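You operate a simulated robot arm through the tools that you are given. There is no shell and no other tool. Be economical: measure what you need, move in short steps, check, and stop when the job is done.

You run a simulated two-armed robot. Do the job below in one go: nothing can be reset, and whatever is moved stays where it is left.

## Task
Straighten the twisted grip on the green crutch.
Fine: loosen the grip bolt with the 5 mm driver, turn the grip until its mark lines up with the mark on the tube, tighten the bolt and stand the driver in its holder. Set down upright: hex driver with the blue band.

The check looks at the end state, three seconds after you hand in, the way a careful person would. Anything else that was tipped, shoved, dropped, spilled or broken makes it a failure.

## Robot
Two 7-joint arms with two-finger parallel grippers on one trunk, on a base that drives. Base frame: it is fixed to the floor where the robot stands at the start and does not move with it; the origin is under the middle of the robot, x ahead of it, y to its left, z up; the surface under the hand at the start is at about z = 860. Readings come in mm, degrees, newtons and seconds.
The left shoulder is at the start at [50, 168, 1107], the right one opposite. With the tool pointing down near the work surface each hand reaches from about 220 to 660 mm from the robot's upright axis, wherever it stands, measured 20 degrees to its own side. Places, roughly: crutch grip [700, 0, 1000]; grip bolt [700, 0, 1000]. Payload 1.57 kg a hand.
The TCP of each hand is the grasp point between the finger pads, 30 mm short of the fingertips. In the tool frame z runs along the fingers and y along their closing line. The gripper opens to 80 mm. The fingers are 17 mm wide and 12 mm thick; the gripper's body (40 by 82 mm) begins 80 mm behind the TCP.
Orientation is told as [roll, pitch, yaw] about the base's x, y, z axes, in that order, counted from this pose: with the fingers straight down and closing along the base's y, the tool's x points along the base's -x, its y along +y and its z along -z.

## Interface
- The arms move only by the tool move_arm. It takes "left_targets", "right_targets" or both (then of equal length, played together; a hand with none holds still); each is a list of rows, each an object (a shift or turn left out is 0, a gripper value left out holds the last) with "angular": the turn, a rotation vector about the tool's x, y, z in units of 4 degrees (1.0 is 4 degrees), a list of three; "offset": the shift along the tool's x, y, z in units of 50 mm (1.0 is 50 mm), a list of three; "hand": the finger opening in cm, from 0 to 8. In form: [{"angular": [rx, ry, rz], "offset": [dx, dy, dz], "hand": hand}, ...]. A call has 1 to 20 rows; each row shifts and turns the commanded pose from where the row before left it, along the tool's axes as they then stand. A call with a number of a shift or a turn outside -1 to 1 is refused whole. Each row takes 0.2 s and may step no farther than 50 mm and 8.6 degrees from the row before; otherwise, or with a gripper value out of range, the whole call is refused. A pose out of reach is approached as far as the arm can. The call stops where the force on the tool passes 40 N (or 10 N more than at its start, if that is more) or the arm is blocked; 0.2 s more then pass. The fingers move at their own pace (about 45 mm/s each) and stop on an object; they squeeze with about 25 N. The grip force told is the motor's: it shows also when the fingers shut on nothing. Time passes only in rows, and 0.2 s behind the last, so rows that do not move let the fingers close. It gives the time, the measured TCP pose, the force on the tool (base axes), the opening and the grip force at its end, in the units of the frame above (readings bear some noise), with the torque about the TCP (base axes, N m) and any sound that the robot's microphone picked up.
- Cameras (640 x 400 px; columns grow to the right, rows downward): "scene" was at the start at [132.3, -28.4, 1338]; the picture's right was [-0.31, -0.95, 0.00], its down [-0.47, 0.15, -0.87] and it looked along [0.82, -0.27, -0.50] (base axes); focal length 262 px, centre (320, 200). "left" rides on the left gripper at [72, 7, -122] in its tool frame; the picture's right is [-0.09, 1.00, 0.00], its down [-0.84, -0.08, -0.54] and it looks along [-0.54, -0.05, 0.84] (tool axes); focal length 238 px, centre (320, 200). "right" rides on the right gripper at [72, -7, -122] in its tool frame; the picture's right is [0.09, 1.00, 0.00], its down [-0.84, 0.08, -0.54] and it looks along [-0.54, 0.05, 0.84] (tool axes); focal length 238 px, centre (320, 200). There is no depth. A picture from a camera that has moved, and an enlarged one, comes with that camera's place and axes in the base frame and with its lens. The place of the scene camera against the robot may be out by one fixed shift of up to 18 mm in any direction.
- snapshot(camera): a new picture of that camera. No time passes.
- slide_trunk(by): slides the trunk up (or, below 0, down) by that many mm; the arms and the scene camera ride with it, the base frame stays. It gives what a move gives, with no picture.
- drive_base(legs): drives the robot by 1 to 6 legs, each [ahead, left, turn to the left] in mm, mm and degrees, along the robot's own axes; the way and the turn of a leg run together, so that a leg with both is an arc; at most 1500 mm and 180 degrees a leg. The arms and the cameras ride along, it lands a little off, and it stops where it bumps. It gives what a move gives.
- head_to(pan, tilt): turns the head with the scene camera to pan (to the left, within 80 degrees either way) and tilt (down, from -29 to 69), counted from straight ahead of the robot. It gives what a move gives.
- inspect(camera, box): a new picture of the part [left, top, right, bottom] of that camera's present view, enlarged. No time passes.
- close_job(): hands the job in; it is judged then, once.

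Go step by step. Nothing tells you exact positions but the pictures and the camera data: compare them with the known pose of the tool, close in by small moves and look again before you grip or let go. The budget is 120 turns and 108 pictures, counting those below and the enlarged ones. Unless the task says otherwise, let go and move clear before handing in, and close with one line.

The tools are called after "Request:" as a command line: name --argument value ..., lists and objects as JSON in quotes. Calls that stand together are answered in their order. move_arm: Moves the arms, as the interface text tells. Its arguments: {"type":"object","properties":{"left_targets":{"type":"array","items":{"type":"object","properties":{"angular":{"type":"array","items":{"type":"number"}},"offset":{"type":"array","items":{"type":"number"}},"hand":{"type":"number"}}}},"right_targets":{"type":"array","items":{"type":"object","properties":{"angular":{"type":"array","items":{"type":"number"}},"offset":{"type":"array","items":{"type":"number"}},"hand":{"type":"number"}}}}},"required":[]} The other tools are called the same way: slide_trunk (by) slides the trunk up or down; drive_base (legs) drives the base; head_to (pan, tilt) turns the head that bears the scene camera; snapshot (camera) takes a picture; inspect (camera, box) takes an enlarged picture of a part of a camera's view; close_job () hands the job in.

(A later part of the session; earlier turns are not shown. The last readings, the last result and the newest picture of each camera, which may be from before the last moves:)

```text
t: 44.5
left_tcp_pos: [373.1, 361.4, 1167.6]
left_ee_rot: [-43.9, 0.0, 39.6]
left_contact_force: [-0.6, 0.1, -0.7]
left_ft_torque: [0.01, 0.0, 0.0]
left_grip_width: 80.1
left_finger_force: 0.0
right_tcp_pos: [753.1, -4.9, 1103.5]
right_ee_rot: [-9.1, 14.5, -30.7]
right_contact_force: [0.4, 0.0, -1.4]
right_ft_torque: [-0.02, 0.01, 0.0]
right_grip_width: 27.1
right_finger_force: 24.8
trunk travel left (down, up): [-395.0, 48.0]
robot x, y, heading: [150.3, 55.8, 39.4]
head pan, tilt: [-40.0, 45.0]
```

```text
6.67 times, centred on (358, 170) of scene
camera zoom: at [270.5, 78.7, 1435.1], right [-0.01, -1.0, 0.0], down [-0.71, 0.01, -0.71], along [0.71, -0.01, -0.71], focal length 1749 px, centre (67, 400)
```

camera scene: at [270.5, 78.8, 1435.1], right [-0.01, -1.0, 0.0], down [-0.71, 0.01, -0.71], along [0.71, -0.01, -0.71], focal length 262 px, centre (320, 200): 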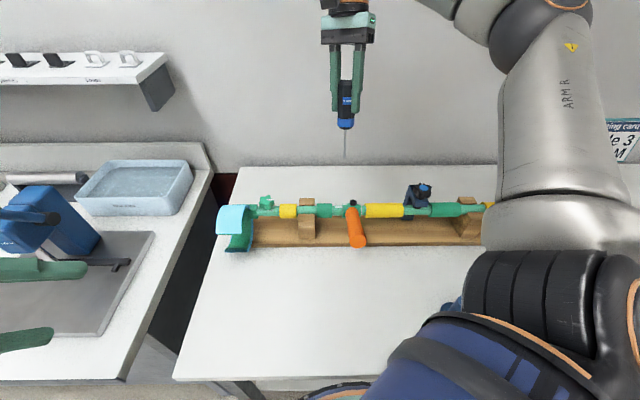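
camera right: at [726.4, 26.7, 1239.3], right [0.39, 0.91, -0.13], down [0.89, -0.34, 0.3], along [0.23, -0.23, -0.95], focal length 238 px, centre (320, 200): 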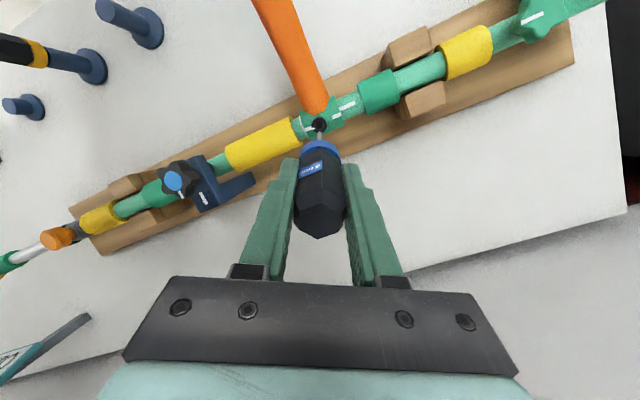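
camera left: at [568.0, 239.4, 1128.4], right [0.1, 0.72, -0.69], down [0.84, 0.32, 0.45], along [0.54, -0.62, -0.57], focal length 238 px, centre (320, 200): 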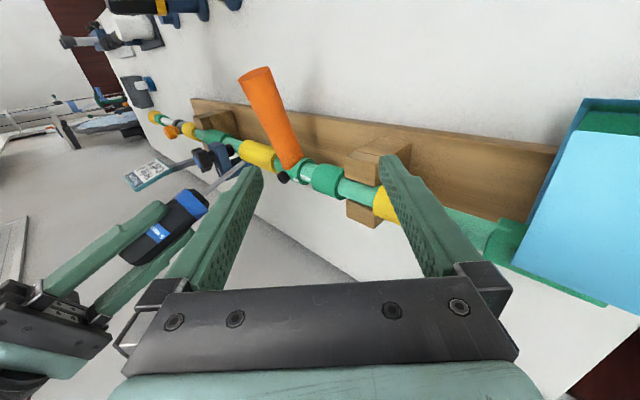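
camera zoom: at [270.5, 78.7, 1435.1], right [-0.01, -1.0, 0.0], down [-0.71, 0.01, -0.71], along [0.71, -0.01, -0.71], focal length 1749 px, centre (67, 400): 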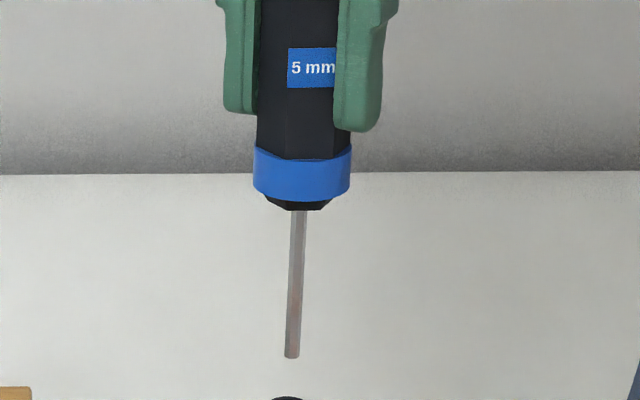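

Request:
inspect --camera "right" --box '[280, 90, 376, 150]'

Request:
inspect --camera "scene" --box '[310, 165, 406, 225]'

```text
6.67 times, centred on (328, 120) of right
camera zoom: at [726.4, 26.7, 1239.3], right [0.39, 0.91, -0.13], down [0.89, -0.34, 0.3], along [0.23, -0.23, -0.95], focal length 1589 px, centre (267, 733)
```

zoom: 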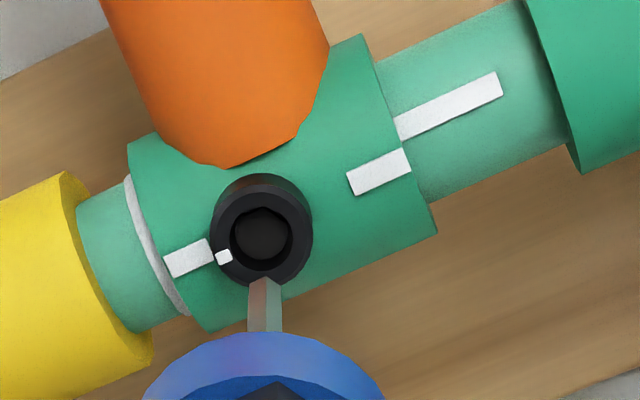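

```text
6.67 times, centred on (358, 195) of scene
camera zoom: at [270.5, 78.7, 1435.1], right [-0.01, -1.0, 0.0], down [-0.71, 0.01, -0.71], along [0.71, -0.01, -0.71], focal length 1749 px, centre (67, 233)
```

zoom: 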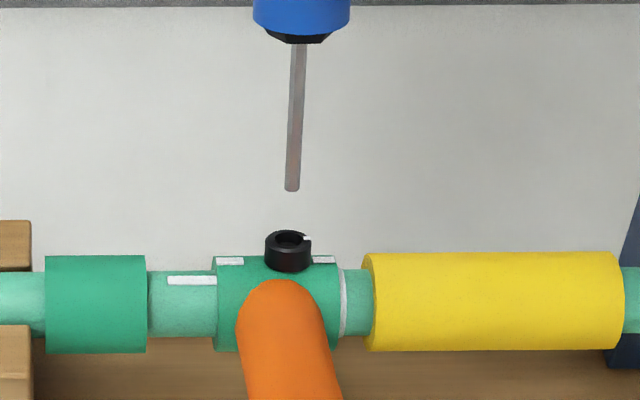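

The shaft lines up with the socket in both views, about 19–22 mm above it. Advancing 13 mm and re-checking.

Request:
move_arm --right_targets '[{"offset": [0, 0, 0.13]}, {"offset": [0, 0, 0.13]}, {}]'

Request:
inspect --camera "right" --box '[296, 95, 344, 125]'

Request:
inspect --camera "scene" --box '[328, 180, 376, 210]'

```text
t: 45.3
left_tcp_pos: [374.4, 362.6, 1167.8]
left_ee_rot: [-44.0, 0.0, 39.6]
left_contact_force: [0.3, -0.4, -0.4]
left_ft_torque: [0.01, -0.03, -0.01]
left_grip_width: 79.9
left_finger_force: 0.0
right_tcp_pos: [748.0, -5.0, 1090.5]
right_ee_rot: [-9.1, 14.4, -30.6]
right_contact_force: [0.4, -0.1, -0.2]
right_ft_torque: [0.0, 0.01, 0.01]
right_grip_width: 27.5
right_finger_force: 25.3
trunk travel left (down, up): [-395.0, 48.0]
robot x, y, heading: [153.7, 53.6, 39.5]
head pan, tilt: [-40.0, 45.0]
```

```text
13.33 times, centred on (320, 110) of right
camera zoom: at [722.0, 26.1, 1226.8], right [0.39, 0.91, -0.13], down [0.89, -0.34, 0.3], along [0.23, -0.23, -0.95], focal length 3178 px, centre (320, 1400)
```

zoom: 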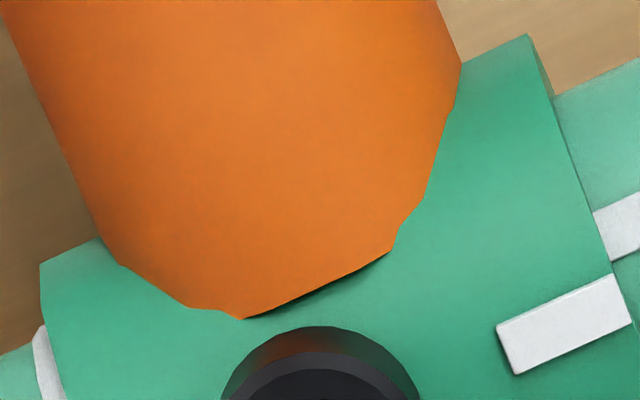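

```text
13.33 times, centred on (352, 195) of scene
camera zoom: at [270.7, 78.6, 1435.1], right [-0.01, -1.0, 0.0], down [-0.71, 0.01, -0.71], along [0.71, -0.01, -0.71], focal length 3498 px, centre (-107, 267)
```

zoom: 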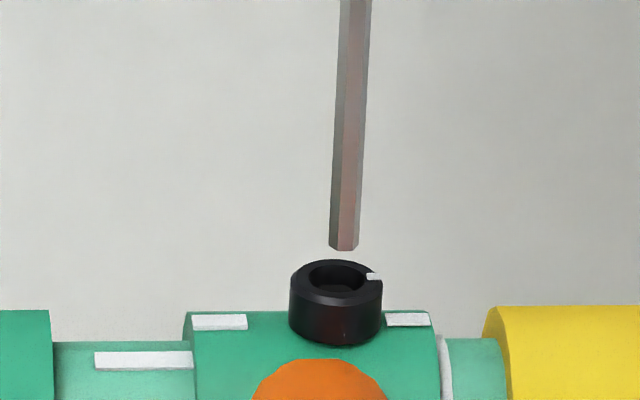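

Request:
inspect --camera "right" --box '[296, 112, 344, 142]'

```text
13.33 times, centred on (320, 127) of right
camera zoom: at [722.0, 26.1, 1226.8], right [0.39, 0.91, -0.13], down [0.89, -0.34, 0.3], along [0.23, -0.23, -0.95], focal length 3178 px, centre (320, 1173)
```

zoom: 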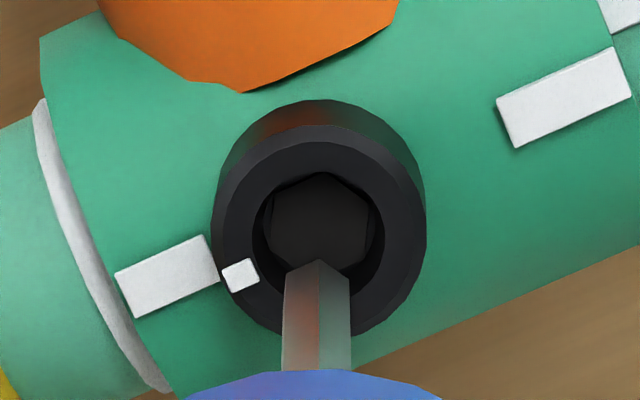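

In the right view the key's hex and the socket's hex are rotationally aligned; solving both views, the tip sits ~2.5 mm off along tool −x. I correct that and look again.

Request:
move_arm --right_targets '[{"offset": [0.05, 0, 0]}, {}]'

Request:
inspect --camera "right" --box '[296, 112, 344, 142]'

Request:
inspect --camera "scene" --box '[328, 180, 376, 210]'

```text
t: 45.9
left_tcp_pos: [374.1, 361.8, 1167.7]
left_ee_rot: [-44.0, 0.0, 39.6]
left_contact_force: [0.6, 0.5, 0.1]
left_ft_torque: [-0.01, 0.01, 0.01]
left_grip_width: 80.1
left_finger_force: 0.1
right_tcp_pos: [745.6, -4.6, 1090.8]
right_ee_rot: [-9.1, 14.4, -30.6]
right_contact_force: [-0.5, 0.1, -1.2]
right_ft_torque: [-0.02, -0.02, 0.0]
right_grip_width: 27.2
right_finger_force: 25.4
trunk travel left (down, up): [-395.0, 48.0]
robot x, y, heading: [148.4, 54.7, 39.5]
head pan, tilt: [-40.0, 45.0]
```

```text
13.33 times, centred on (320, 127) of right
camera zoom: at [719.8, 27.3, 1227.6], right [0.39, 0.91, -0.13], down [0.89, -0.34, 0.3], along [0.23, -0.23, -0.95], focal length 3178 px, centre (320, 1173)
```

zoom: 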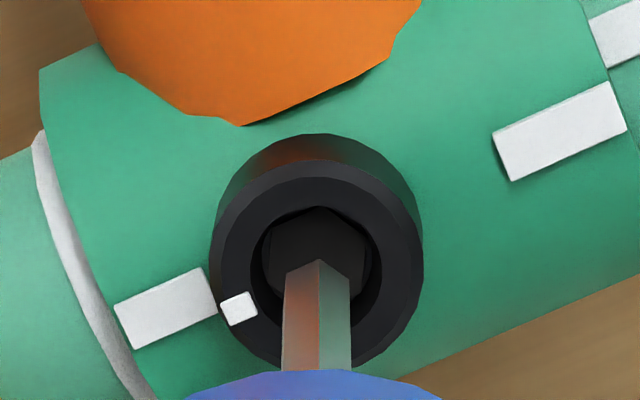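

```text
13.33 times, centred on (352, 195) of scene
camera zoom: at [270.7, 78.6, 1435.0], right [-0.01, -1.0, 0.0], down [-0.71, 0.01, -0.71], along [0.71, -0.01, -0.71], focal length 3498 px, centre (-107, 267)
```

zoom: 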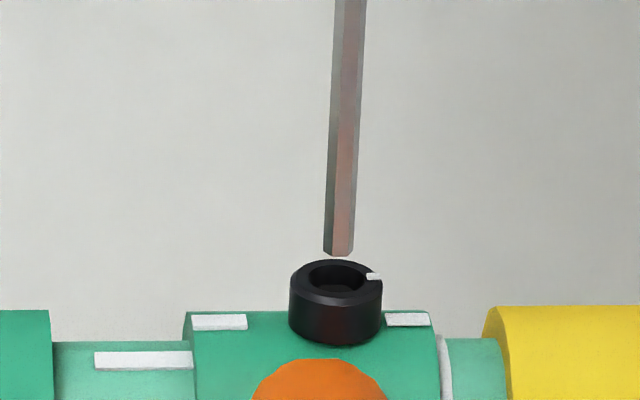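

Both views now agree the tip is on-axis, ~6.5 mm above. Inserting gently.

Request:
move_arm --right_targets '[{"offset": [0, 0, 0.06]}, {"offset": [0, 0, 0.06]}, {"offset": [0, 0, 0.05]}, {}]'

Request:
inspect --camera "scene" --box '[328, 180, 376, 210]'

```text
t: 46.9
left_tcp_pos: [375.9, 362.2, 1168.5]
left_ee_rot: [-44.0, 0.1, 39.6]
left_contact_force: [0.1, 0.2, -0.5]
left_ft_torque: [0.02, 0.03, -0.01]
left_grip_width: 79.6
left_finger_force: 0.1
right_tcp_pos: [744.5, -3.2, 1083.8]
right_ee_rot: [-9.2, 14.4, -30.7]
right_contact_force: [-0.7, -0.4, -1.1]
right_ft_torque: [0.01, -0.01, 0.03]
right_grip_width: 27.1
right_finger_force: 25.0
trunk travel left (down, up): [-395.0, 48.0]
robot x, y, heading: [150.7, 56.8, 39.5]
head pan, tilt: [-40.0, 45.0]
```

```text
13.33 times, centred on (352, 195) of scene
camera zoom: at [270.7, 78.6, 1435.1], right [-0.01, -1.0, 0.0], down [-0.71, 0.01, -0.71], along [0.71, -0.01, -0.71], focal length 3498 px, centre (-107, 267)
```

zoom: 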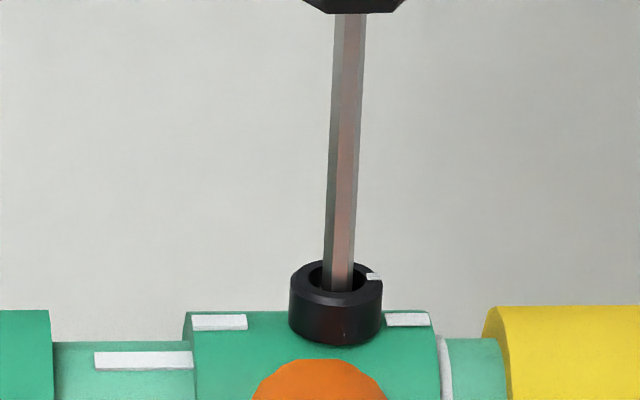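

The tip is entering the recess centred, with no force. Continuing down.

Request:
move_arm --right_targets '[{"offset": [0, 0, 0.04]}, {"offset": [0, 0, 0.04]}, {"offset": [0, 0, 0.04]}, {}]'

Request:
inspect --camera "scene" --box '[328, 180, 376, 210]'

```text
t: 47.9
left_tcp_pos: [372.2, 362.2, 1169.3]
left_ee_rot: [-44.1, -0.1, 39.6]
left_contact_force: [-0.5, 0.3, 0.6]
left_ft_torque: [0.0, 0.04, 0.0]
left_grip_width: 80.0
left_finger_force: 0.0
right_tcp_pos: [741.5, -2.8, 1081.5]
right_ee_rot: [-8.8, 14.3, -30.6]
right_contact_force: [8.6, -1.3, 32.4]
right_ft_torque: [-0.4, -0.08, 0.09]
right_grip_width: 27.5
right_finger_force: 25.1
trunk travel left (down, up): [-395.0, 48.0]
robot x, y, heading: [152.1, 55.4, 39.5]
head pan, tilt: [-40.0, 45.0]
```

```text
13.33 times, centred on (352, 195) of scene
camera zoom: at [268.4, 78.7, 1435.6], right [-0.01, -1.0, 0.0], down [-0.71, 0.01, -0.71], along [0.71, -0.01, -0.71], focal length 3498 px, centre (-107, 267)
```

zoom: 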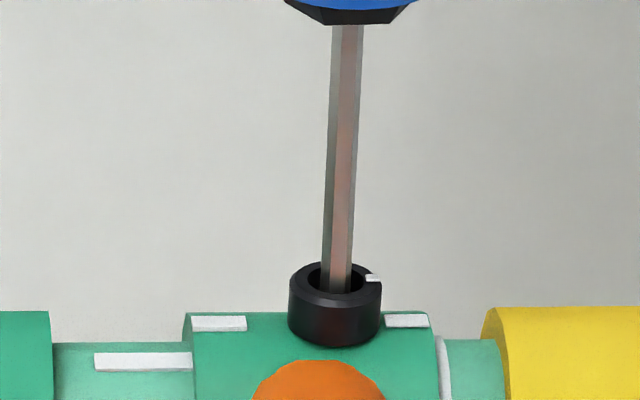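

Contact at ~32 N, about 4–5 mm into the head, so likely seated (or on the hex lip). I ease the push and try a small counter-clockwise turn while watching torque.

Request:
move_arm --right_targets '[{"offset": [0, 0, -0.03]}, {"angular": [0, 0, -0.75]}, {"angular": [0, 0, -0.75]}, {}]'

Request:
inspect --camera "scene" --box '[328, 180, 376, 210]'

Request:
inspect --camera "right" --box '[296, 112, 344, 142]'

```text
t: 48.9
left_tcp_pos: [372.9, 362.2, 1168.2]
left_ee_rot: [-44.1, -0.2, 39.7]
left_contact_force: [-0.2, 0.7, -0.5]
left_ft_torque: [0.0, 0.02, -0.02]
left_grip_width: 80.1
left_finger_force: 0.0
right_tcp_pos: [739.7, -3.8, 1081.8]
right_ee_rot: [-7.3, 15.2, -24.4]
right_contact_force: [4.9, -0.7, 27.2]
right_ft_torque: [-0.2, 0.15, -0.07]
right_grip_width: 27.1
right_finger_force: 24.9
trunk travel left (down, up): [-395.0, 48.0]
robot x, y, heading: [153.9, 54.1, 39.3]
head pan, tilt: [-40.0, 45.0]
```

```text
13.33 times, centred on (352, 195) of scene
camera zoom: at [268.5, 78.8, 1435.3], right [-0.01, -1.0, 0.0], down [-0.71, 0.01, -0.71], along [0.71, -0.01, -0.71], focal length 3498 px, centre (-107, 267)
```

zoom: 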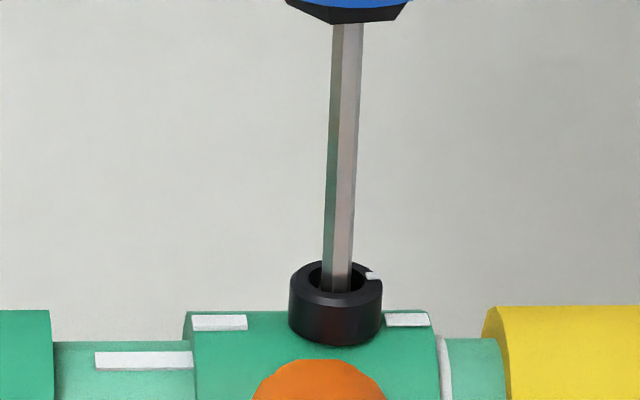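

```text
13.33 times, centred on (320, 127) of right
camera zoom: at [711.1, 20.2, 1218.3], right [0.3, 0.95, -0.1], down [0.92, -0.26, 0.29], along [0.25, -0.18, -0.95], focal length 3178 px, centre (320, 1173)
```

zoom: 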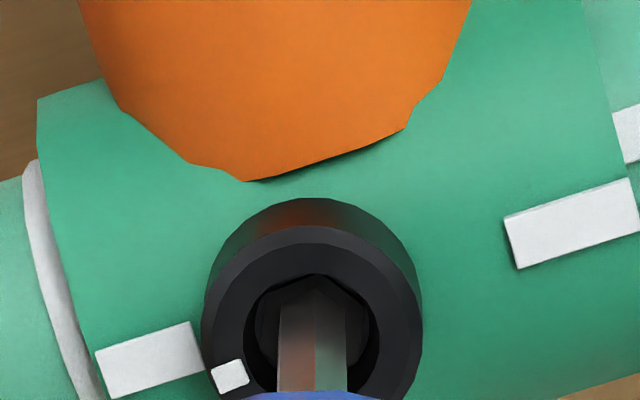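

The socket and key turned together (bolt tick moved ~6° CCW relative to the collar mark), so it's engaged. Continuing to loosen.

Request:
move_arm --right_targets '[{"offset": [0, 0, -0.02], "angular": [0, 0, -0.75]}, {"angular": [0, 0, -0.75]}, {"angular": [0, 0, -0.75]}, {"angular": [0, 0, -0.75]}, {"angular": [0, 0, -0.75]}, {"angular": [0, 0, -0.75]}, {"angular": [0, 0, -0.75]}, {"angular": [0, 0, -0.75]}, {"angular": [0, 0, -0.75]}, {"angular": [0, 0, -0.75]}, {}]'

Request:
inspect --camera "right" --box '[280, 90, 376, 150]'

Request:
inspect --camera "scene" --box '[328, 180, 376, 210]'

```text
t: 51.3
left_tcp_pos: [372.7, 361.3, 1168.8]
left_ee_rot: [-44.0, -0.1, 39.6]
left_contact_force: [0.3, -0.2, 0.5]
left_ft_torque: [-0.02, -0.02, 0.03]
left_grip_width: 80.0
left_finger_force: 0.1
right_tcp_pos: [740.9, -5.5, 1080.9]
right_ee_rot: [1.3, 17.0, 6.7]
right_contact_force: [2.7, -7.1, 16.7]
right_ft_torque: [-0.83, 0.26, 0.21]
right_grip_width: 27.4
right_finger_force: 24.5
trunk travel left (down, up): [-395.0, 48.0]
robot x, y, heading: [153.1, 54.5, 39.3]
head pan, tilt: [-40.0, 45.0]
```

```text
6.67 times, centred on (328, 120) of right
camera zoom: at [709.8, -18.2, 1219.1], right [-0.2, 0.98, 0.05], down [0.94, 0.18, 0.28], along [0.26, 0.1, -0.96], focal length 1589 px, centre (267, 733)
```

zoom: 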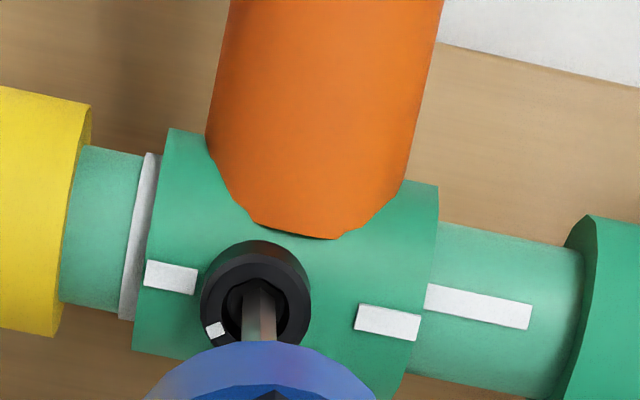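

```text
13.33 times, centred on (352, 195) of scene
camera zoom: at [269.1, 77.8, 1435.2], right [-0.01, -1.0, 0.0], down [-0.71, 0.01, -0.71], along [0.71, -0.01, -0.71], focal length 3498 px, centre (-107, 267)
```

zoom: 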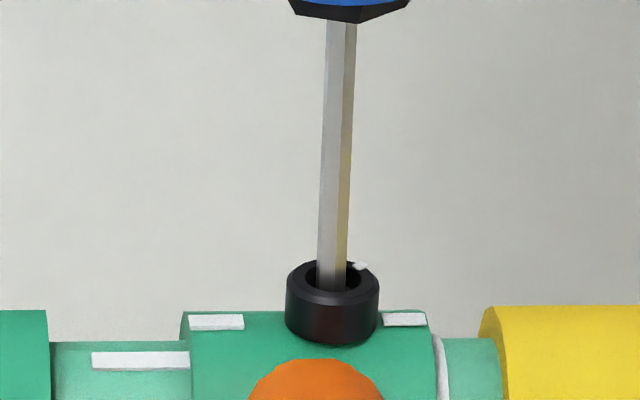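

The bolt has turned ~37° with the key. There's a little side load, so I nudge 1 mm and continue loosening.

Request:
move_arm --right_targets '[{"offset": [0, -0.02, -0.02]}, {"angular": [0, 0, -0.75]}, {"angular": [0, 0, -0.75]}, {"angular": [0, 0, -0.75]}, {"angular": [0, 0, -0.75]}, {"angular": [0, 0, -0.75]}, {"angular": [0, 0, -0.75]}, {"angular": [0, 0, -0.75]}, {"angular": [0, 0, -0.75]}, {"angular": [0, 0, -0.75]}, {"angular": [0, 0, -0.75]}, {"angular": [0, 0, -0.75]}, {"angular": [0, 0, -0.75]}, {}]'

Request:
inspect --camera "right" --box '[280, 90, 376, 150]'

```text
t: 54.3
left_tcp_pos: [374.3, 362.3, 1168.2]
left_ee_rot: [-44.1, 0.0, 39.6]
left_contact_force: [-0.1, 0.0, 0.9]
left_ft_torque: [0.01, 0.0, -0.01]
left_grip_width: 80.0
left_finger_force: 0.2
right_tcp_pos: [743.3, -5.5, 1081.3]
right_ee_rot: [11.2, 12.9, 43.8]
right_contact_force: [-0.3, 0.5, -0.4]
right_ft_torque: [-0.03, 0.01, -0.05]
right_grip_width: 26.8
right_finger_force: 24.8
trunk travel left (down, up): [-395.0, 48.0]
robot x, y, heading: [151.3, 57.5, 39.4]
head pan, tilt: [-40.0, 45.0]
```

```text
6.67 times, centred on (328, 120) of right
camera zoom: at [732.9, -57.0, 1213.0], right [-0.71, 0.67, 0.21], down [0.7, 0.63, 0.35], along [0.1, 0.39, -0.91], focal length 1589 px, centre (267, 733)
```

zoom: 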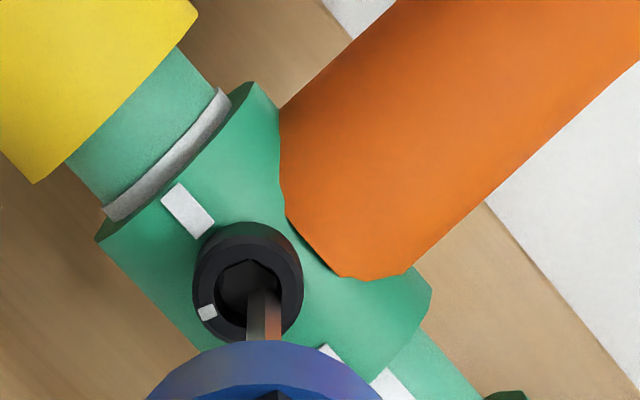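

About 74° turned and now it moves freely. I'll take it a bit further, then withdraw the driver straight up.

Request:
move_arm --right_targets '[{"angular": [0, 0, -0.75]}, {"angular": [0, 0, -0.75]}, {"angular": [0, 0, -0.75]}, {"angular": [0, 0, -0.75]}, {"angular": [0, 0, -0.75]}, {}]'

Request:
inspect --camera "right" --box '[280, 90, 376, 150]'

```text
t: 55.7
left_tcp_pos: [374.9, 361.5, 1168.8]
left_ee_rot: [-44.0, 0.0, 39.6]
left_contact_force: [0.4, 1.4, 0.4]
left_ft_torque: [0.01, -0.05, 0.02]
left_grip_width: 79.7
left_finger_force: 0.0
right_tcp_pos: [704.0, 12.6, 1083.1]
right_ee_rot: [14.1, 9.5, 58.7]
right_contact_force: [1.1, -0.2, -0.6]
right_ft_torque: [-0.01, 0.03, -0.03]
right_grip_width: 27.2
right_finger_force: 25.3
right hand out of reach, approached as far as the arm can: row 2, 3, 4, 5
trunk travel left (down, up): [-395.0, 48.0]
robot x, y, heading: [155.3, 57.2, 39.5]
head pan, tilt: [-40.0, 45.0]
```

```text
6.67 times, centred on (328, 120) of right
camera zoom: at [708.3, -50.7, 1211.4], right [-0.85, 0.46, 0.25], down [0.53, 0.75, 0.4], along [-0.01, 0.47, -0.88], focal length 1589 px, centre (267, 733)
```

zoom: 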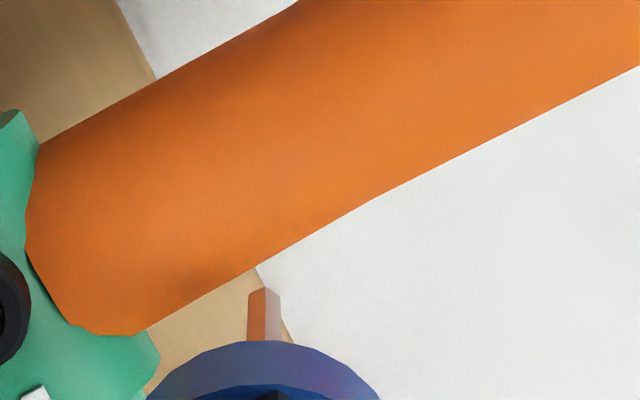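

The arm hit its limit and swung ~40 mm off; the tip has come out. I check for disturbance before anything else.

Request:
inspect --camera "scene" --box '[280, 140, 440, 240]'

Request:
snapshot --camera "right"

```text
4.00 times, centred on (360, 190) of scene
camera zoom: at [270.8, 78.5, 1435.0], right [-0.01, -1.0, 0.0], down [-0.71, 0.01, -0.71], along [0.71, -0.01, -0.71], focal length 1049 px, centre (160, 240)
```

zoom: 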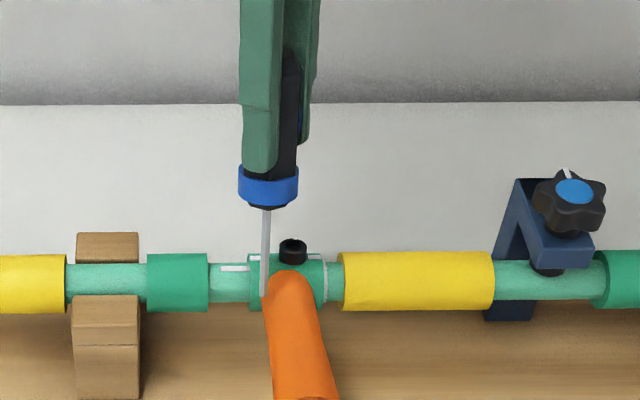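

```text
57 pictures are left
camera right: at [708.3, -50.7, 1211.4], right [-0.85, 0.46, 0.25], down [0.53, 0.75, 0.4], along [-0.01, 0.47, -0.88], focal length 238 px, centre (320, 200)
```

right: 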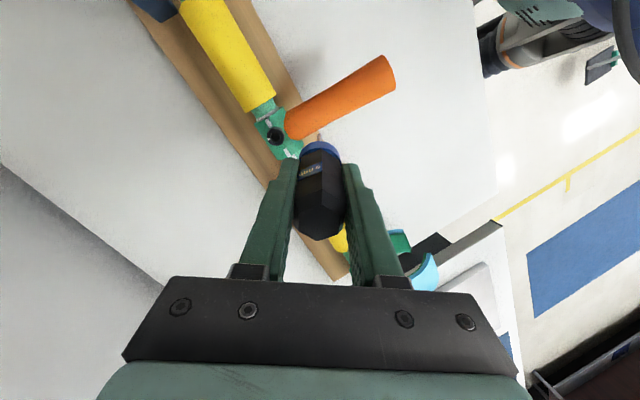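

Nothing was disturbed; marks and grip are unchanged and the bolt stayed turned. I lift the driver, unwind the wrist, and turn the base back to heading 0, where the left hand can reach the grip.

Request:
move_arm --right_targets '[{"offset": [0.165, 0.24, -0.95]}, {"offset": [0.165, 0.24, -0.95]}, {"angular": [0, 0, 1]}, {"angular": [0, 0, 1]}, {"angular": [0, 0, 1]}, {"angular": [0, 0, 1]}, {"angular": [0, 0, 1]}, {"angular": [0, 0, 1]}, {"angular": [0, 0, 1]}, {"angular": [0, 0, 1]}, {"angular": [0, 0, 1]}, {"angular": [0, 0, 1]}, {"angular": [0, 0, 1]}, {"offset": [0.9, 0, 0]}, {"offset": [0.9, 0, 0]}, {}]'

Request:
drive_base --legs '[[0, 0, -39.5]]'

Request:
head_to --pan 0 --tilt 45

Request:
snapshot --camera "scene"

```text
t: 59.1
left_tcp_pos: [374.4, 362.0, 1168.2]
left_ee_rot: [-43.9, 0.0, 39.6]
left_contact_force: [-0.7, 0.1, 0.1]
left_ft_torque: [-0.04, -0.04, -0.02]
left_grip_width: 79.8
left_finger_force: 0.0
right_tcp_pos: [612.5, -4.9, 1206.8]
right_ee_rot: [3.4, 16.6, 14.0]
right_contact_force: [0.2, -0.1, -1.1]
right_ft_torque: [0.01, 0.04, -0.01]
right_grip_width: 27.3
right_finger_force: 25.0
right hand out of reach, approached as far as the arm can: row 2
trunk travel left (down, up): [-395.0, 48.0]
robot x, y, heading: [152.2, 50.3, 39.5]
head pan, tilt: [-40.0, 45.0]
```

```text
t: 61.3
left_tcp_pos: [518.7, 149.9, 1168.1]
left_ee_rot: [-44.0, 0.1, 0.0]
left_contact_force: [0.5, 0.9, 0.2]
left_ft_torque: [0.01, 0.01, 0.03]
left_grip_width: 79.8
left_finger_force: 0.0
right_tcp_pos: [468.8, -284.0, 1207.5]
right_ee_rot: [3.4, 16.7, -25.6]
right_contact_force: [-0.3, -0.3, -1.0]
right_ft_torque: [-0.03, -0.02, 0.02]
right_grip_width: 27.2
right_finger_force: 25.1
trunk travel left (down, up): [-395.0, 48.0]
robot x, y, heading: [149.5, 54.7, -0.3]
head pan, tilt: [-40.0, 45.0]
```

```text
t: 62.4
left_tcp_pos: [518.7, 150.8, 1168.3]
left_ee_rot: [-44.1, -0.1, 0.1]
left_contact_force: [-0.7, -0.9, 0.1]
left_ft_torque: [-0.01, 0.0, 0.01]
left_grip_width: 79.9
left_finger_force: 0.0
right_tcp_pos: [469.0, -284.1, 1208.0]
right_ee_rot: [3.4, 16.7, -25.6]
right_contact_force: [0.8, 1.0, -1.8]
right_ft_torque: [-0.02, 0.0, 0.02]
right_grip_width: 27.2
right_finger_force: 24.7
trunk travel left (down, up): [-395.0, 48.0]
robot x, y, heading: [153.2, 53.2, -0.2]
head pan, tilt: [0.0, 45.0]
```

```text
56 pictures are left
camera scene: at [279.7, 53.6, 1435.1], right [0.0, -1.0, 0.0], down [-0.71, 0.0, -0.71], along [0.71, 0.0, -0.71], focal length 262 px, centre (320, 200)
```

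scene: 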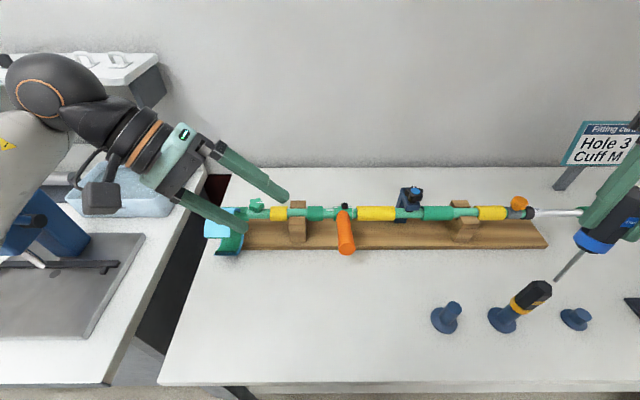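

Good clear scene. Now the left hand: level it and move above the grip at about x=615.

Request:
move_arm --left_targets '[{"angular": [-1, 0, 0]}, {"angular": [-1, 0, 0]}, {"angular": [-1, 0, 0]}, {"angular": [-1, 0, 0]}, {"angular": [-1, 0, 0]}, {"angular": [-1, 0, 0]}, {"angular": [-1, 0, 0]}, {"angular": [-1, 0, 0]}, {"angular": [-1, 0, 0]}, {"angular": [-1, 0, 0]}, {"angular": [-1, 0, 0]}, {"offset": [-0.384, -0.612, 0.352]}, {"offset": [-0.384, -0.612, 0.352]}, {"offset": [-0.384, -0.612, 0.352]}, {"offset": [-0.384, -0.612, 0.352]}, {"offset": [-0.384, -0.612, 0.352]}, {}]'

Request:
snapshot --camera "left"

```text
t: 66.0
left_tcp_pos: [616.4, -2.0, 1079.4]
left_ee_rot: [-0.1, -0.1, 0.1]
left_contact_force: [-0.1, 0.8, -0.2]
left_ft_torque: [-0.01, 0.0, 0.01]
left_grip_width: 80.0
left_finger_force: 0.1
right_tcp_pos: [470.2, -284.0, 1208.4]
right_ee_rot: [3.5, 16.8, -25.6]
right_contact_force: [0.3, -0.5, -1.7]
right_ft_torque: [0.02, -0.01, 0.03]
right_grip_width: 27.6
right_finger_force: 25.0
trunk travel left (down, up): [-395.0, 48.0]
robot x, y, heading: [152.5, 51.9, -0.2]
head pan, tilt: [0.0, 45.0]
```

```text
55 pictures are left
camera left: at [543.9, 5.7, 1201.5], right [0.09, 1.0, 0.0], down [0.84, -0.08, 0.54], along [0.54, -0.05, -0.84], focal length 238 px, centre (320, 200)
```

left: 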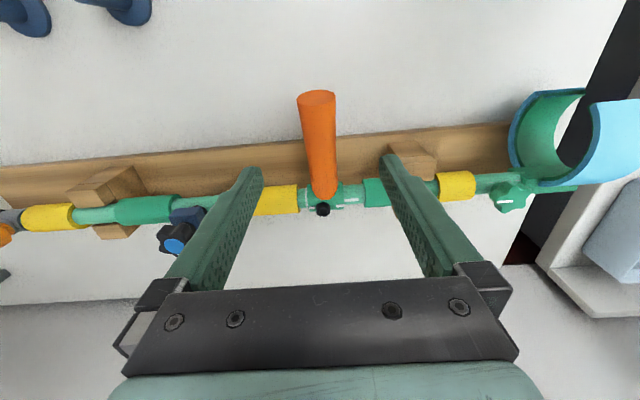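

The grip is centred between the fingers (y≈−2). Descending around it.

Request:
move_arm --left_targets '[{"offset": [0, 0, 0.55]}, {"offset": [0, 0, 0.55]}, {"offset": [0, 0, 0.55]}, {"offset": [0, 0, 0.53]}, {}]'

Request:
snapshot --camera "left"

Request:
inspect --camera "scene" --box '[270, 170, 430, 270]'

```text
t: 67.2
left_tcp_pos: [615.8, -2.5, 971.8]
left_ee_rot: [0.0, -0.1, 0.1]
left_contact_force: [0.4, 0.3, -0.7]
left_ft_torque: [0.02, 0.02, 0.01]
left_grip_width: 79.8
left_finger_force: 0.0
right_tcp_pos: [469.5, -283.6, 1206.9]
right_ee_rot: [3.4, 16.8, -25.6]
right_contact_force: [0.2, 0.8, -0.8]
right_ft_torque: [-0.01, -0.02, -0.03]
right_grip_width: 27.2
right_finger_force: 24.6
trunk travel left (down, up): [-395.0, 48.0]
robot x, y, heading: [151.0, 56.4, -0.3]
head pan, tilt: [0.0, 45.0]
```

```text
54 pictures are left
camera left: at [543.5, 5.6, 1093.2], right [0.09, 1.0, 0.0], down [0.84, -0.08, 0.54], along [0.54, -0.05, -0.84], focal length 238 px, centre (320, 200)
```

left: 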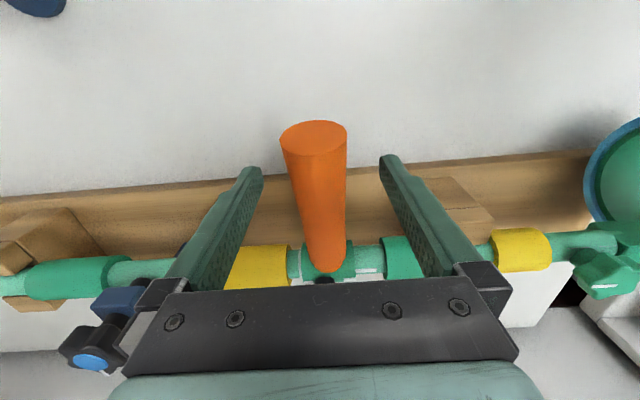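

```text
4.00 times, centred on (350, 220) of scene
camera zoom: at [279.6, 53.6, 1435.1], right [0.0, -1.0, 0.0], down [-0.71, 0.0, -0.71], along [0.71, 0.0, -0.71], focal length 1049 px, centre (200, 120)
```

zoom: 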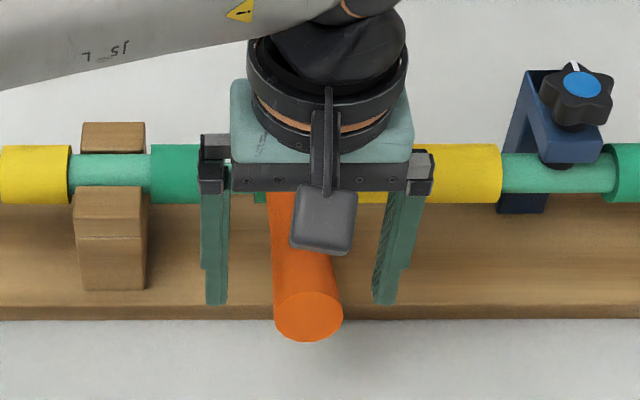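

Request:
move_arm --left_targets '[{"hand": 2.5}, {"hand": 2.5}, {"hand": 2.5}, {"hand": 2.5}, {"hand": 2.5}, {}]'

```text
t: 68.6
left_tcp_pos: [616.2, -3.6, 971.1]
left_ee_rot: [0.0, 0.0, 0.0]
left_contact_force: [1.5, -2.9, -0.1]
left_ft_torque: [-0.06, -0.02, -0.03]
left_grip_width: 31.6
left_finger_force: 24.9
right_tcp_pos: [469.1, -284.7, 1207.1]
right_ee_rot: [3.4, 16.6, -25.6]
right_contact_force: [-0.4, -1.0, -1.2]
right_ft_torque: [-0.01, -0.01, -0.05]
right_grip_width: 27.2
right_finger_force: 24.8
trunk travel left (down, up): [-395.0, 48.0]
robot x, y, heading: [151.8, 56.7, -0.3]
head pan, tilt: [0.0, 45.0]
```

Gripped at 31.6 mm. I turn the grip down along an arc about the tube, first 8°.

Request:
move_arm --left_targets '[{"offset": [0.0171, 0, 0.0602], "angular": [0, -0.5, 0]}, {"offset": [0.0171, 0, 0.0602], "angular": [0, -0.5, 0]}, {"offset": [0.0171, 0, 0.0602], "angular": [0, -0.5, 0]}, {"offset": [0.0171, 0, 0.0602], "angular": [0, -0.5, 0]}, {}]'

Request:
inspect --camera "left" --box '[240, 220, 400, 320]'

```text
t: 69.8
left_tcp_pos: [613.4, -2.7, 958.7]
left_ee_rot: [0.0, -8.1, 0.0]
left_contact_force: [-1.7, -1.4, 0.3]
left_ft_torque: [-0.03, 0.04, -0.05]
left_grip_width: 31.5
left_finger_force: 25.3
right_tcp_pos: [468.6, -283.8, 1207.0]
right_ee_rot: [3.4, 16.7, -25.7]
right_contact_force: [-0.1, -0.2, -1.2]
right_ft_torque: [0.0, 0.02, -0.03]
right_grip_width: 27.4
right_finger_force: 25.1
trunk travel left (down, up): [-395.0, 48.0]
robot x, y, heading: [151.6, 56.0, -0.2]
head pan, tilt: [0.0, 45.0]
```

```text
4.00 times, centred on (320, 270) of left
camera zoom: at [524.3, 5.0, 1069.8], right [0.09, 1.0, 0.01], down [0.75, -0.08, 0.65], along [0.65, -0.05, -0.76], focal length 953 px, centre (320, -80)
```

zoom: 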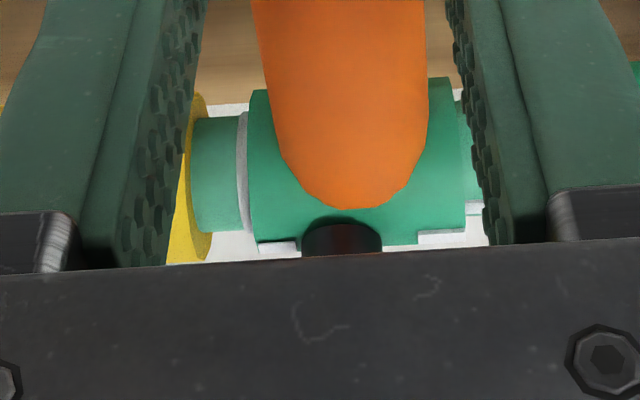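

It turns freely — the bolt is loose. Another 8°.

Request:
move_arm --left_targets '[{"offset": [0.0171, 0, 0.0602], "angular": [0, -0.5, 0]}, {"offset": [0.0171, 0, 0.0602], "angular": [0, -0.5, 0]}, {"offset": [0.0171, 0, 0.0602], "angular": [0, -0.5, 0]}, {"offset": [0.0171, 0, 0.0602], "angular": [0, -0.5, 0]}, {}]'

Request:
inspect --camera "left" --box '[240, 220, 400, 320]'

Request:
inspect --camera "scene" --box '[290, 180, 386, 240]'

```text
t: 71.0
left_tcp_pos: [610.5, -2.8, 945.6]
left_ee_rot: [0.0, -16.1, 0.0]
left_contact_force: [-0.7, -1.0, 0.1]
left_ft_torque: [-0.01, 0.19, -0.06]
left_grip_width: 31.4
left_finger_force: 25.2
right_tcp_pos: [468.6, -284.5, 1207.0]
right_ee_rot: [3.4, 16.7, -25.6]
right_contact_force: [0.5, -0.2, -1.0]
right_ft_torque: [-0.03, -0.03, 0.01]
right_grip_width: 27.5
right_finger_force: 25.3
trunk travel left (down, up): [-395.0, 48.0]
robot x, y, heading: [153.1, 53.2, -0.2]
head pan, tilt: [0.0, 45.0]
```

```text
4.00 times, centred on (320, 270) of left
camera zoom: at [508.8, 5.1, 1043.6], right [0.09, 1.0, 0.03], down [0.65, -0.08, 0.75], along [0.75, -0.05, -0.66], focal length 953 px, centre (320, -80)
```

zoom: 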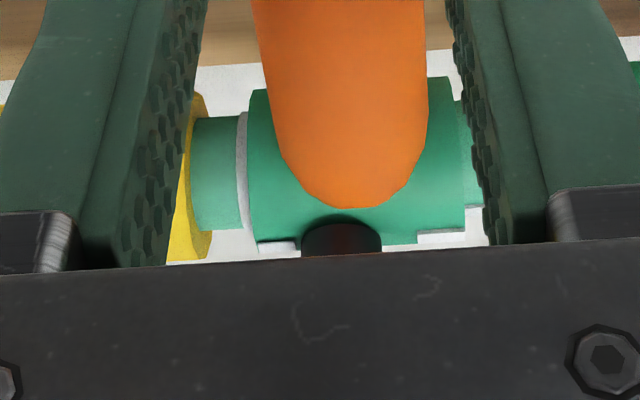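

```text
6.67 times, centred on (338, 210) of scene
camera zoom: at [279.9, 53.4, 1435.0], right [0.0, -1.0, 0.0], down [-0.71, 0.0, -0.71], along [0.71, 0.0, -0.71], focal length 1749 px, centre (200, 133)
```

zoom: 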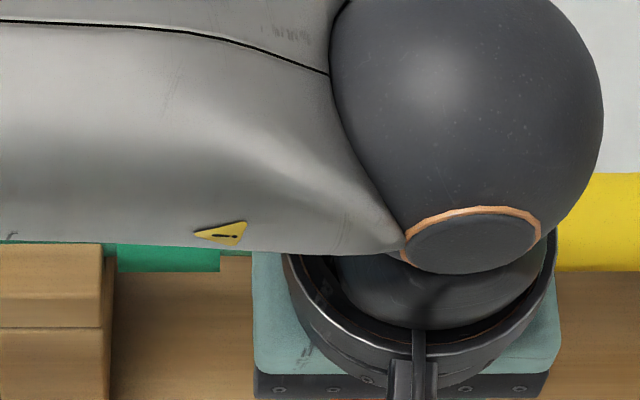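

About 16° done with no resistance. I release, back off along the tool axis and check the marks.

Request:
move_arm --left_targets '[{"hand": 7}, {"hand": 7}, {"hand": 7}, {"hand": 7}, {}, {"offset": [0.2, 0, -0.9]}, {"offset": [0.2, 0, -0.9]}, {"angular": [0, 1, 0]}, {"angular": [0, 1, 0]}, {"angular": [0, 1, 0]}, {"angular": [0, 1, 0]}, {}]'

Request:
inspect --camera "left" --box '[240, 120, 400, 220]'

```text
t: 73.6
left_tcp_pos: [566.7, -3.5, 1026.4]
left_ee_rot: [0.0, 0.1, 0.1]
left_contact_force: [0.1, 0.5, 0.3]
left_ft_torque: [0.0, -0.01, 0.03]
left_grip_width: 70.2
left_finger_force: 0.0
right_tcp_pos: [468.7, -285.4, 1207.1]
right_ee_rot: [3.4, 16.7, -25.6]
right_contact_force: [-0.3, -0.8, -0.8]
right_ft_torque: [0.04, -0.03, 0.01]
right_grip_width: 27.2
right_finger_force: 25.4
trunk travel left (down, up): [-395.0, 48.0]
robot x, y, heading: [153.2, 52.0, -0.2]
head pan, tilt: [0.0, 45.0]
```

```text
4.00 times, centred on (320, 170) of left
camera zoom: at [495.4, 4.8, 1149.3], right [0.09, 1.0, 0.0], down [0.84, -0.08, 0.54], along [0.54, -0.05, -0.84], focal length 953 px, centre (320, 320)
```

zoom: 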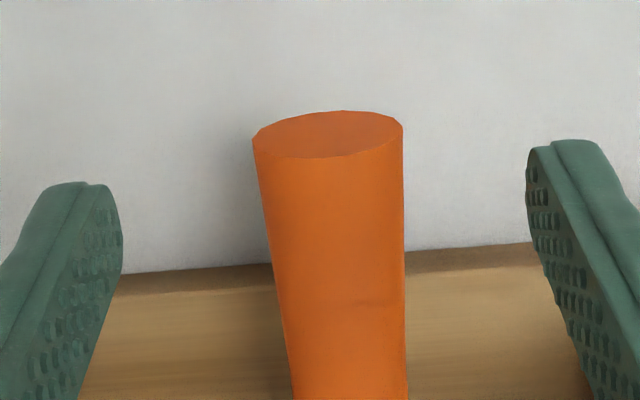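

Request:
move_arm --left_targets '[{"offset": [0, 0, -0.9]}, {"offset": [-0.75, 0, 0]}, {"offset": [-0.75, 0, 0]}, {}]'

Request:
inspect --camera "left" --box '[264, 140, 376, 210]'

```text
t: 74.6
left_tcp_pos: [644.1, -1.6, 1071.8]
left_ee_rot: [0.0, 0.1, 0.1]
left_contact_force: [-0.7, -0.7, -0.1]
left_ft_torque: [0.01, -0.02, -0.03]
left_grip_width: 69.9
left_finger_force: 0.0
right_tcp_pos: [469.4, -283.2, 1205.7]
right_ee_rot: [3.4, 16.7, -25.6]
right_contact_force: [-0.7, -0.2, -1.0]
right_ft_torque: [-0.02, -0.01, 0.01]
right_grip_width: 27.2
right_finger_force: 25.3
trunk travel left (down, up): [-395.0, 48.0]
robot x, y, heading: [154.0, 54.6, -0.2]
head pan, tilt: [0.0, 45.0]
```

```text
5.71 times, centred on (320, 175) of left
camera zoom: at [571.3, 6.0, 1194.5], right [0.09, 1.0, 0.0], down [0.84, -0.08, 0.54], along [0.54, -0.05, -0.84], focal length 1362 px, centre (320, 343)
```

zoom: 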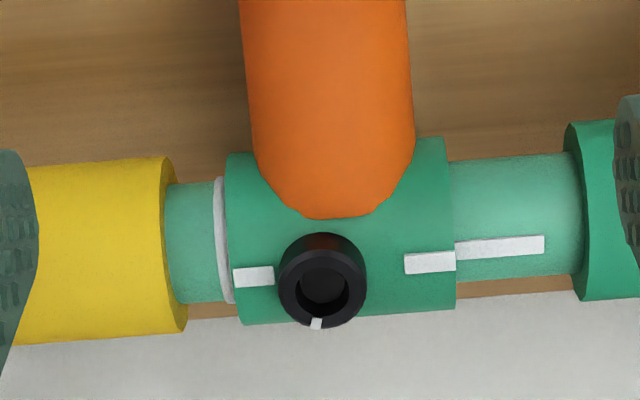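

Marks now line up (both at ≈24° off the view line, within ~1°). Next: retract the left hand, level the right hand's driver for the now-vertical bolt.

Request:
move_arm --left_targets '[{"offset": [0.5, 0.7, -0.4]}, {"offset": [0.5, 0.7, -0.4]}, {"offset": [0.5, 0.7, -0.4]}, {"offset": [0.5, 0.7, -0.4]}, {}, {}]' --right_targets '[{"angular": [0.166, -0.833, 0]}, {"angular": [0.166, -0.833, 0]}, {"angular": [0.166, -0.833, 0]}, {"angular": [0.166, -0.833, 0]}, {"angular": [0.166, -0.833, 0]}, {}]'

```text
t: 76.0
left_tcp_pos: [542.6, 138.5, 1153.6]
left_ee_rot: [0.0, 0.0, 0.2]
left_contact_force: [-0.3, 0.0, 0.6]
left_ft_torque: [0.01, 0.01, 0.0]
left_grip_width: 70.0
left_finger_force: 0.0
right_tcp_pos: [469.3, -285.4, 1206.6]
right_ee_rot: [0.0, 0.0, -26.1]
right_contact_force: [-1.1, 0.4, -0.8]
right_ft_torque: [0.04, 0.03, -0.03]
right_grip_width: 27.3
right_finger_force: 24.7
trunk travel left (down, up): [-395.0, 48.0]
robot x, y, heading: [152.1, 54.0, -0.2]
head pan, tilt: [0.0, 45.0]
```

Request:
move_arm --right_targets '[{"angular": [0, 0, -1]}, {"angular": [0, 0, -1]}, {"angular": [0, 0, -1]}, {"offset": [-0.397, 0.82, 0]}, {"offset": [-0.397, 0.82, 0]}, {"offset": [-0.397, 0.82, 0]}, {"offset": [-0.397, 0.82, 0]}, {"offset": [-0.397, 0.82, 0]}, {"offset": [-0.397, 0.82, 0]}, {"offset": [-0.397, 0.82, 0]}, {"offset": [-0.397, 0.82, 0]}, {"offset": [0, 0, 0.6]}, {"offset": [0, 0, 0.6]}, {"offset": [0, 0, 0.6]}, {}]'

Request:
inspect --camera "right" --box '[280, 90, 376, 150]'

Request:
inspect --camera "scene" --box '[300, 170, 396, 230]'

```text
t: 79.2
left_tcp_pos: [542.4, 138.1, 1153.4]
left_ee_rot: [0.0, 0.0, 0.1]
left_contact_force: [0.1, 0.8, -0.3]
left_ft_torque: [0.02, -0.03, 0.0]
left_grip_width: 69.8
left_finger_force: 0.0
right_tcp_pos: [702.3, -5.2, 1118.0]
right_ee_rot: [-0.1, 0.0, -14.1]
right_contact_force: [-0.7, 0.0, -1.2]
right_ft_torque: [0.01, 0.0, -0.01]
right_grip_width: 27.5
right_finger_force: 24.5
trunk travel left (down, up): [-395.0, 48.0]
robot x, y, heading: [149.1, 53.7, -0.3]
head pan, tilt: [0.0, 45.0]
```

```text
6.67 times, centred on (328, 120) of right
camera zoom: at [631.9, 7.2, 1240.5], right [0.15, 0.99, 0.0], down [0.83, -0.13, 0.54], along [0.54, -0.08, -0.84], focal length 1589 px, centre (267, 733)
```

zoom: 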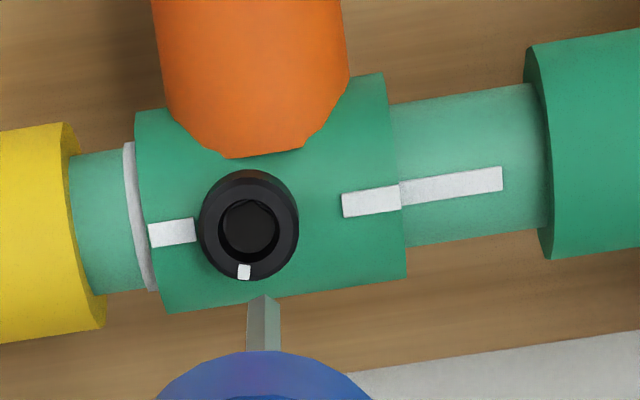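

```text
6.67 times, centred on (348, 200) of scene
camera zoom: at [279.5, 54.0, 1435.1], right [0.0, -1.0, 0.0], down [-0.71, 0.0, -0.71], along [0.71, 0.0, -0.71], focal length 1749 px, centre (133, 200)
```

zoom: 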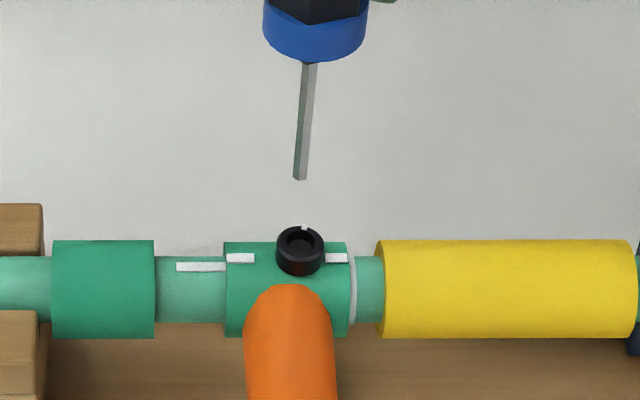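

The driver is above the bolt. Before tightening I check the mark alignment more precisely.

Request:
inspect --camera "right" --box '[320, 95, 368, 125]'

Request:
inspect --camera "scene" --box '[322, 197, 354, 217]'

```text
13.33 times, centred on (344, 110) of right
camera zoom: at [631.9, 7.2, 1240.5], right [0.15, 0.99, 0.0], down [0.83, -0.13, 0.54], along [0.54, -0.08, -0.84], focal length 3178 px, centre (0, 1400)
```

zoom: 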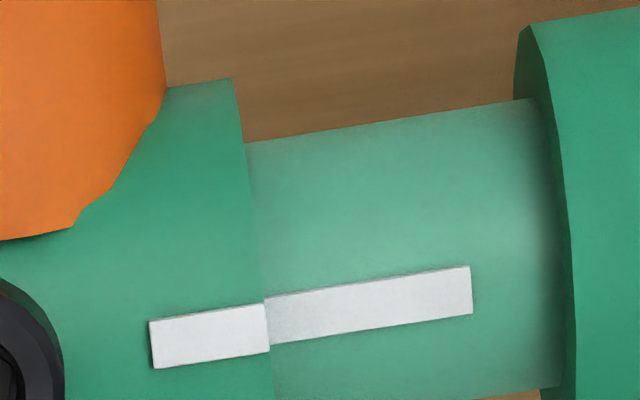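

```text
16.00 times, centred on (338, 207) of scene
camera zoom: at [279.5, 54.0, 1435.1], right [0.0, -1.0, 0.0], down [-0.71, 0.0, -0.71], along [0.71, 0.0, -0.71], focal length 4197 px, centre (32, 88)
```

zoom: 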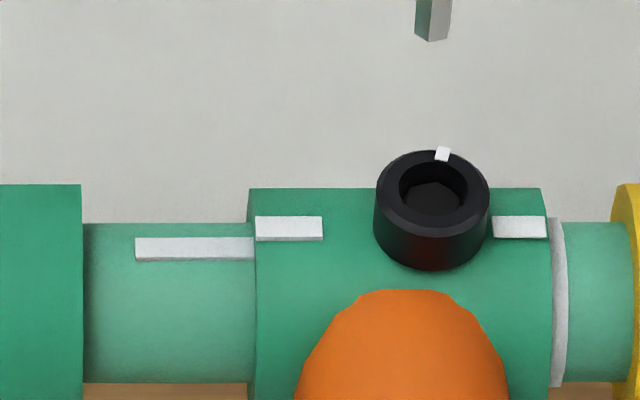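

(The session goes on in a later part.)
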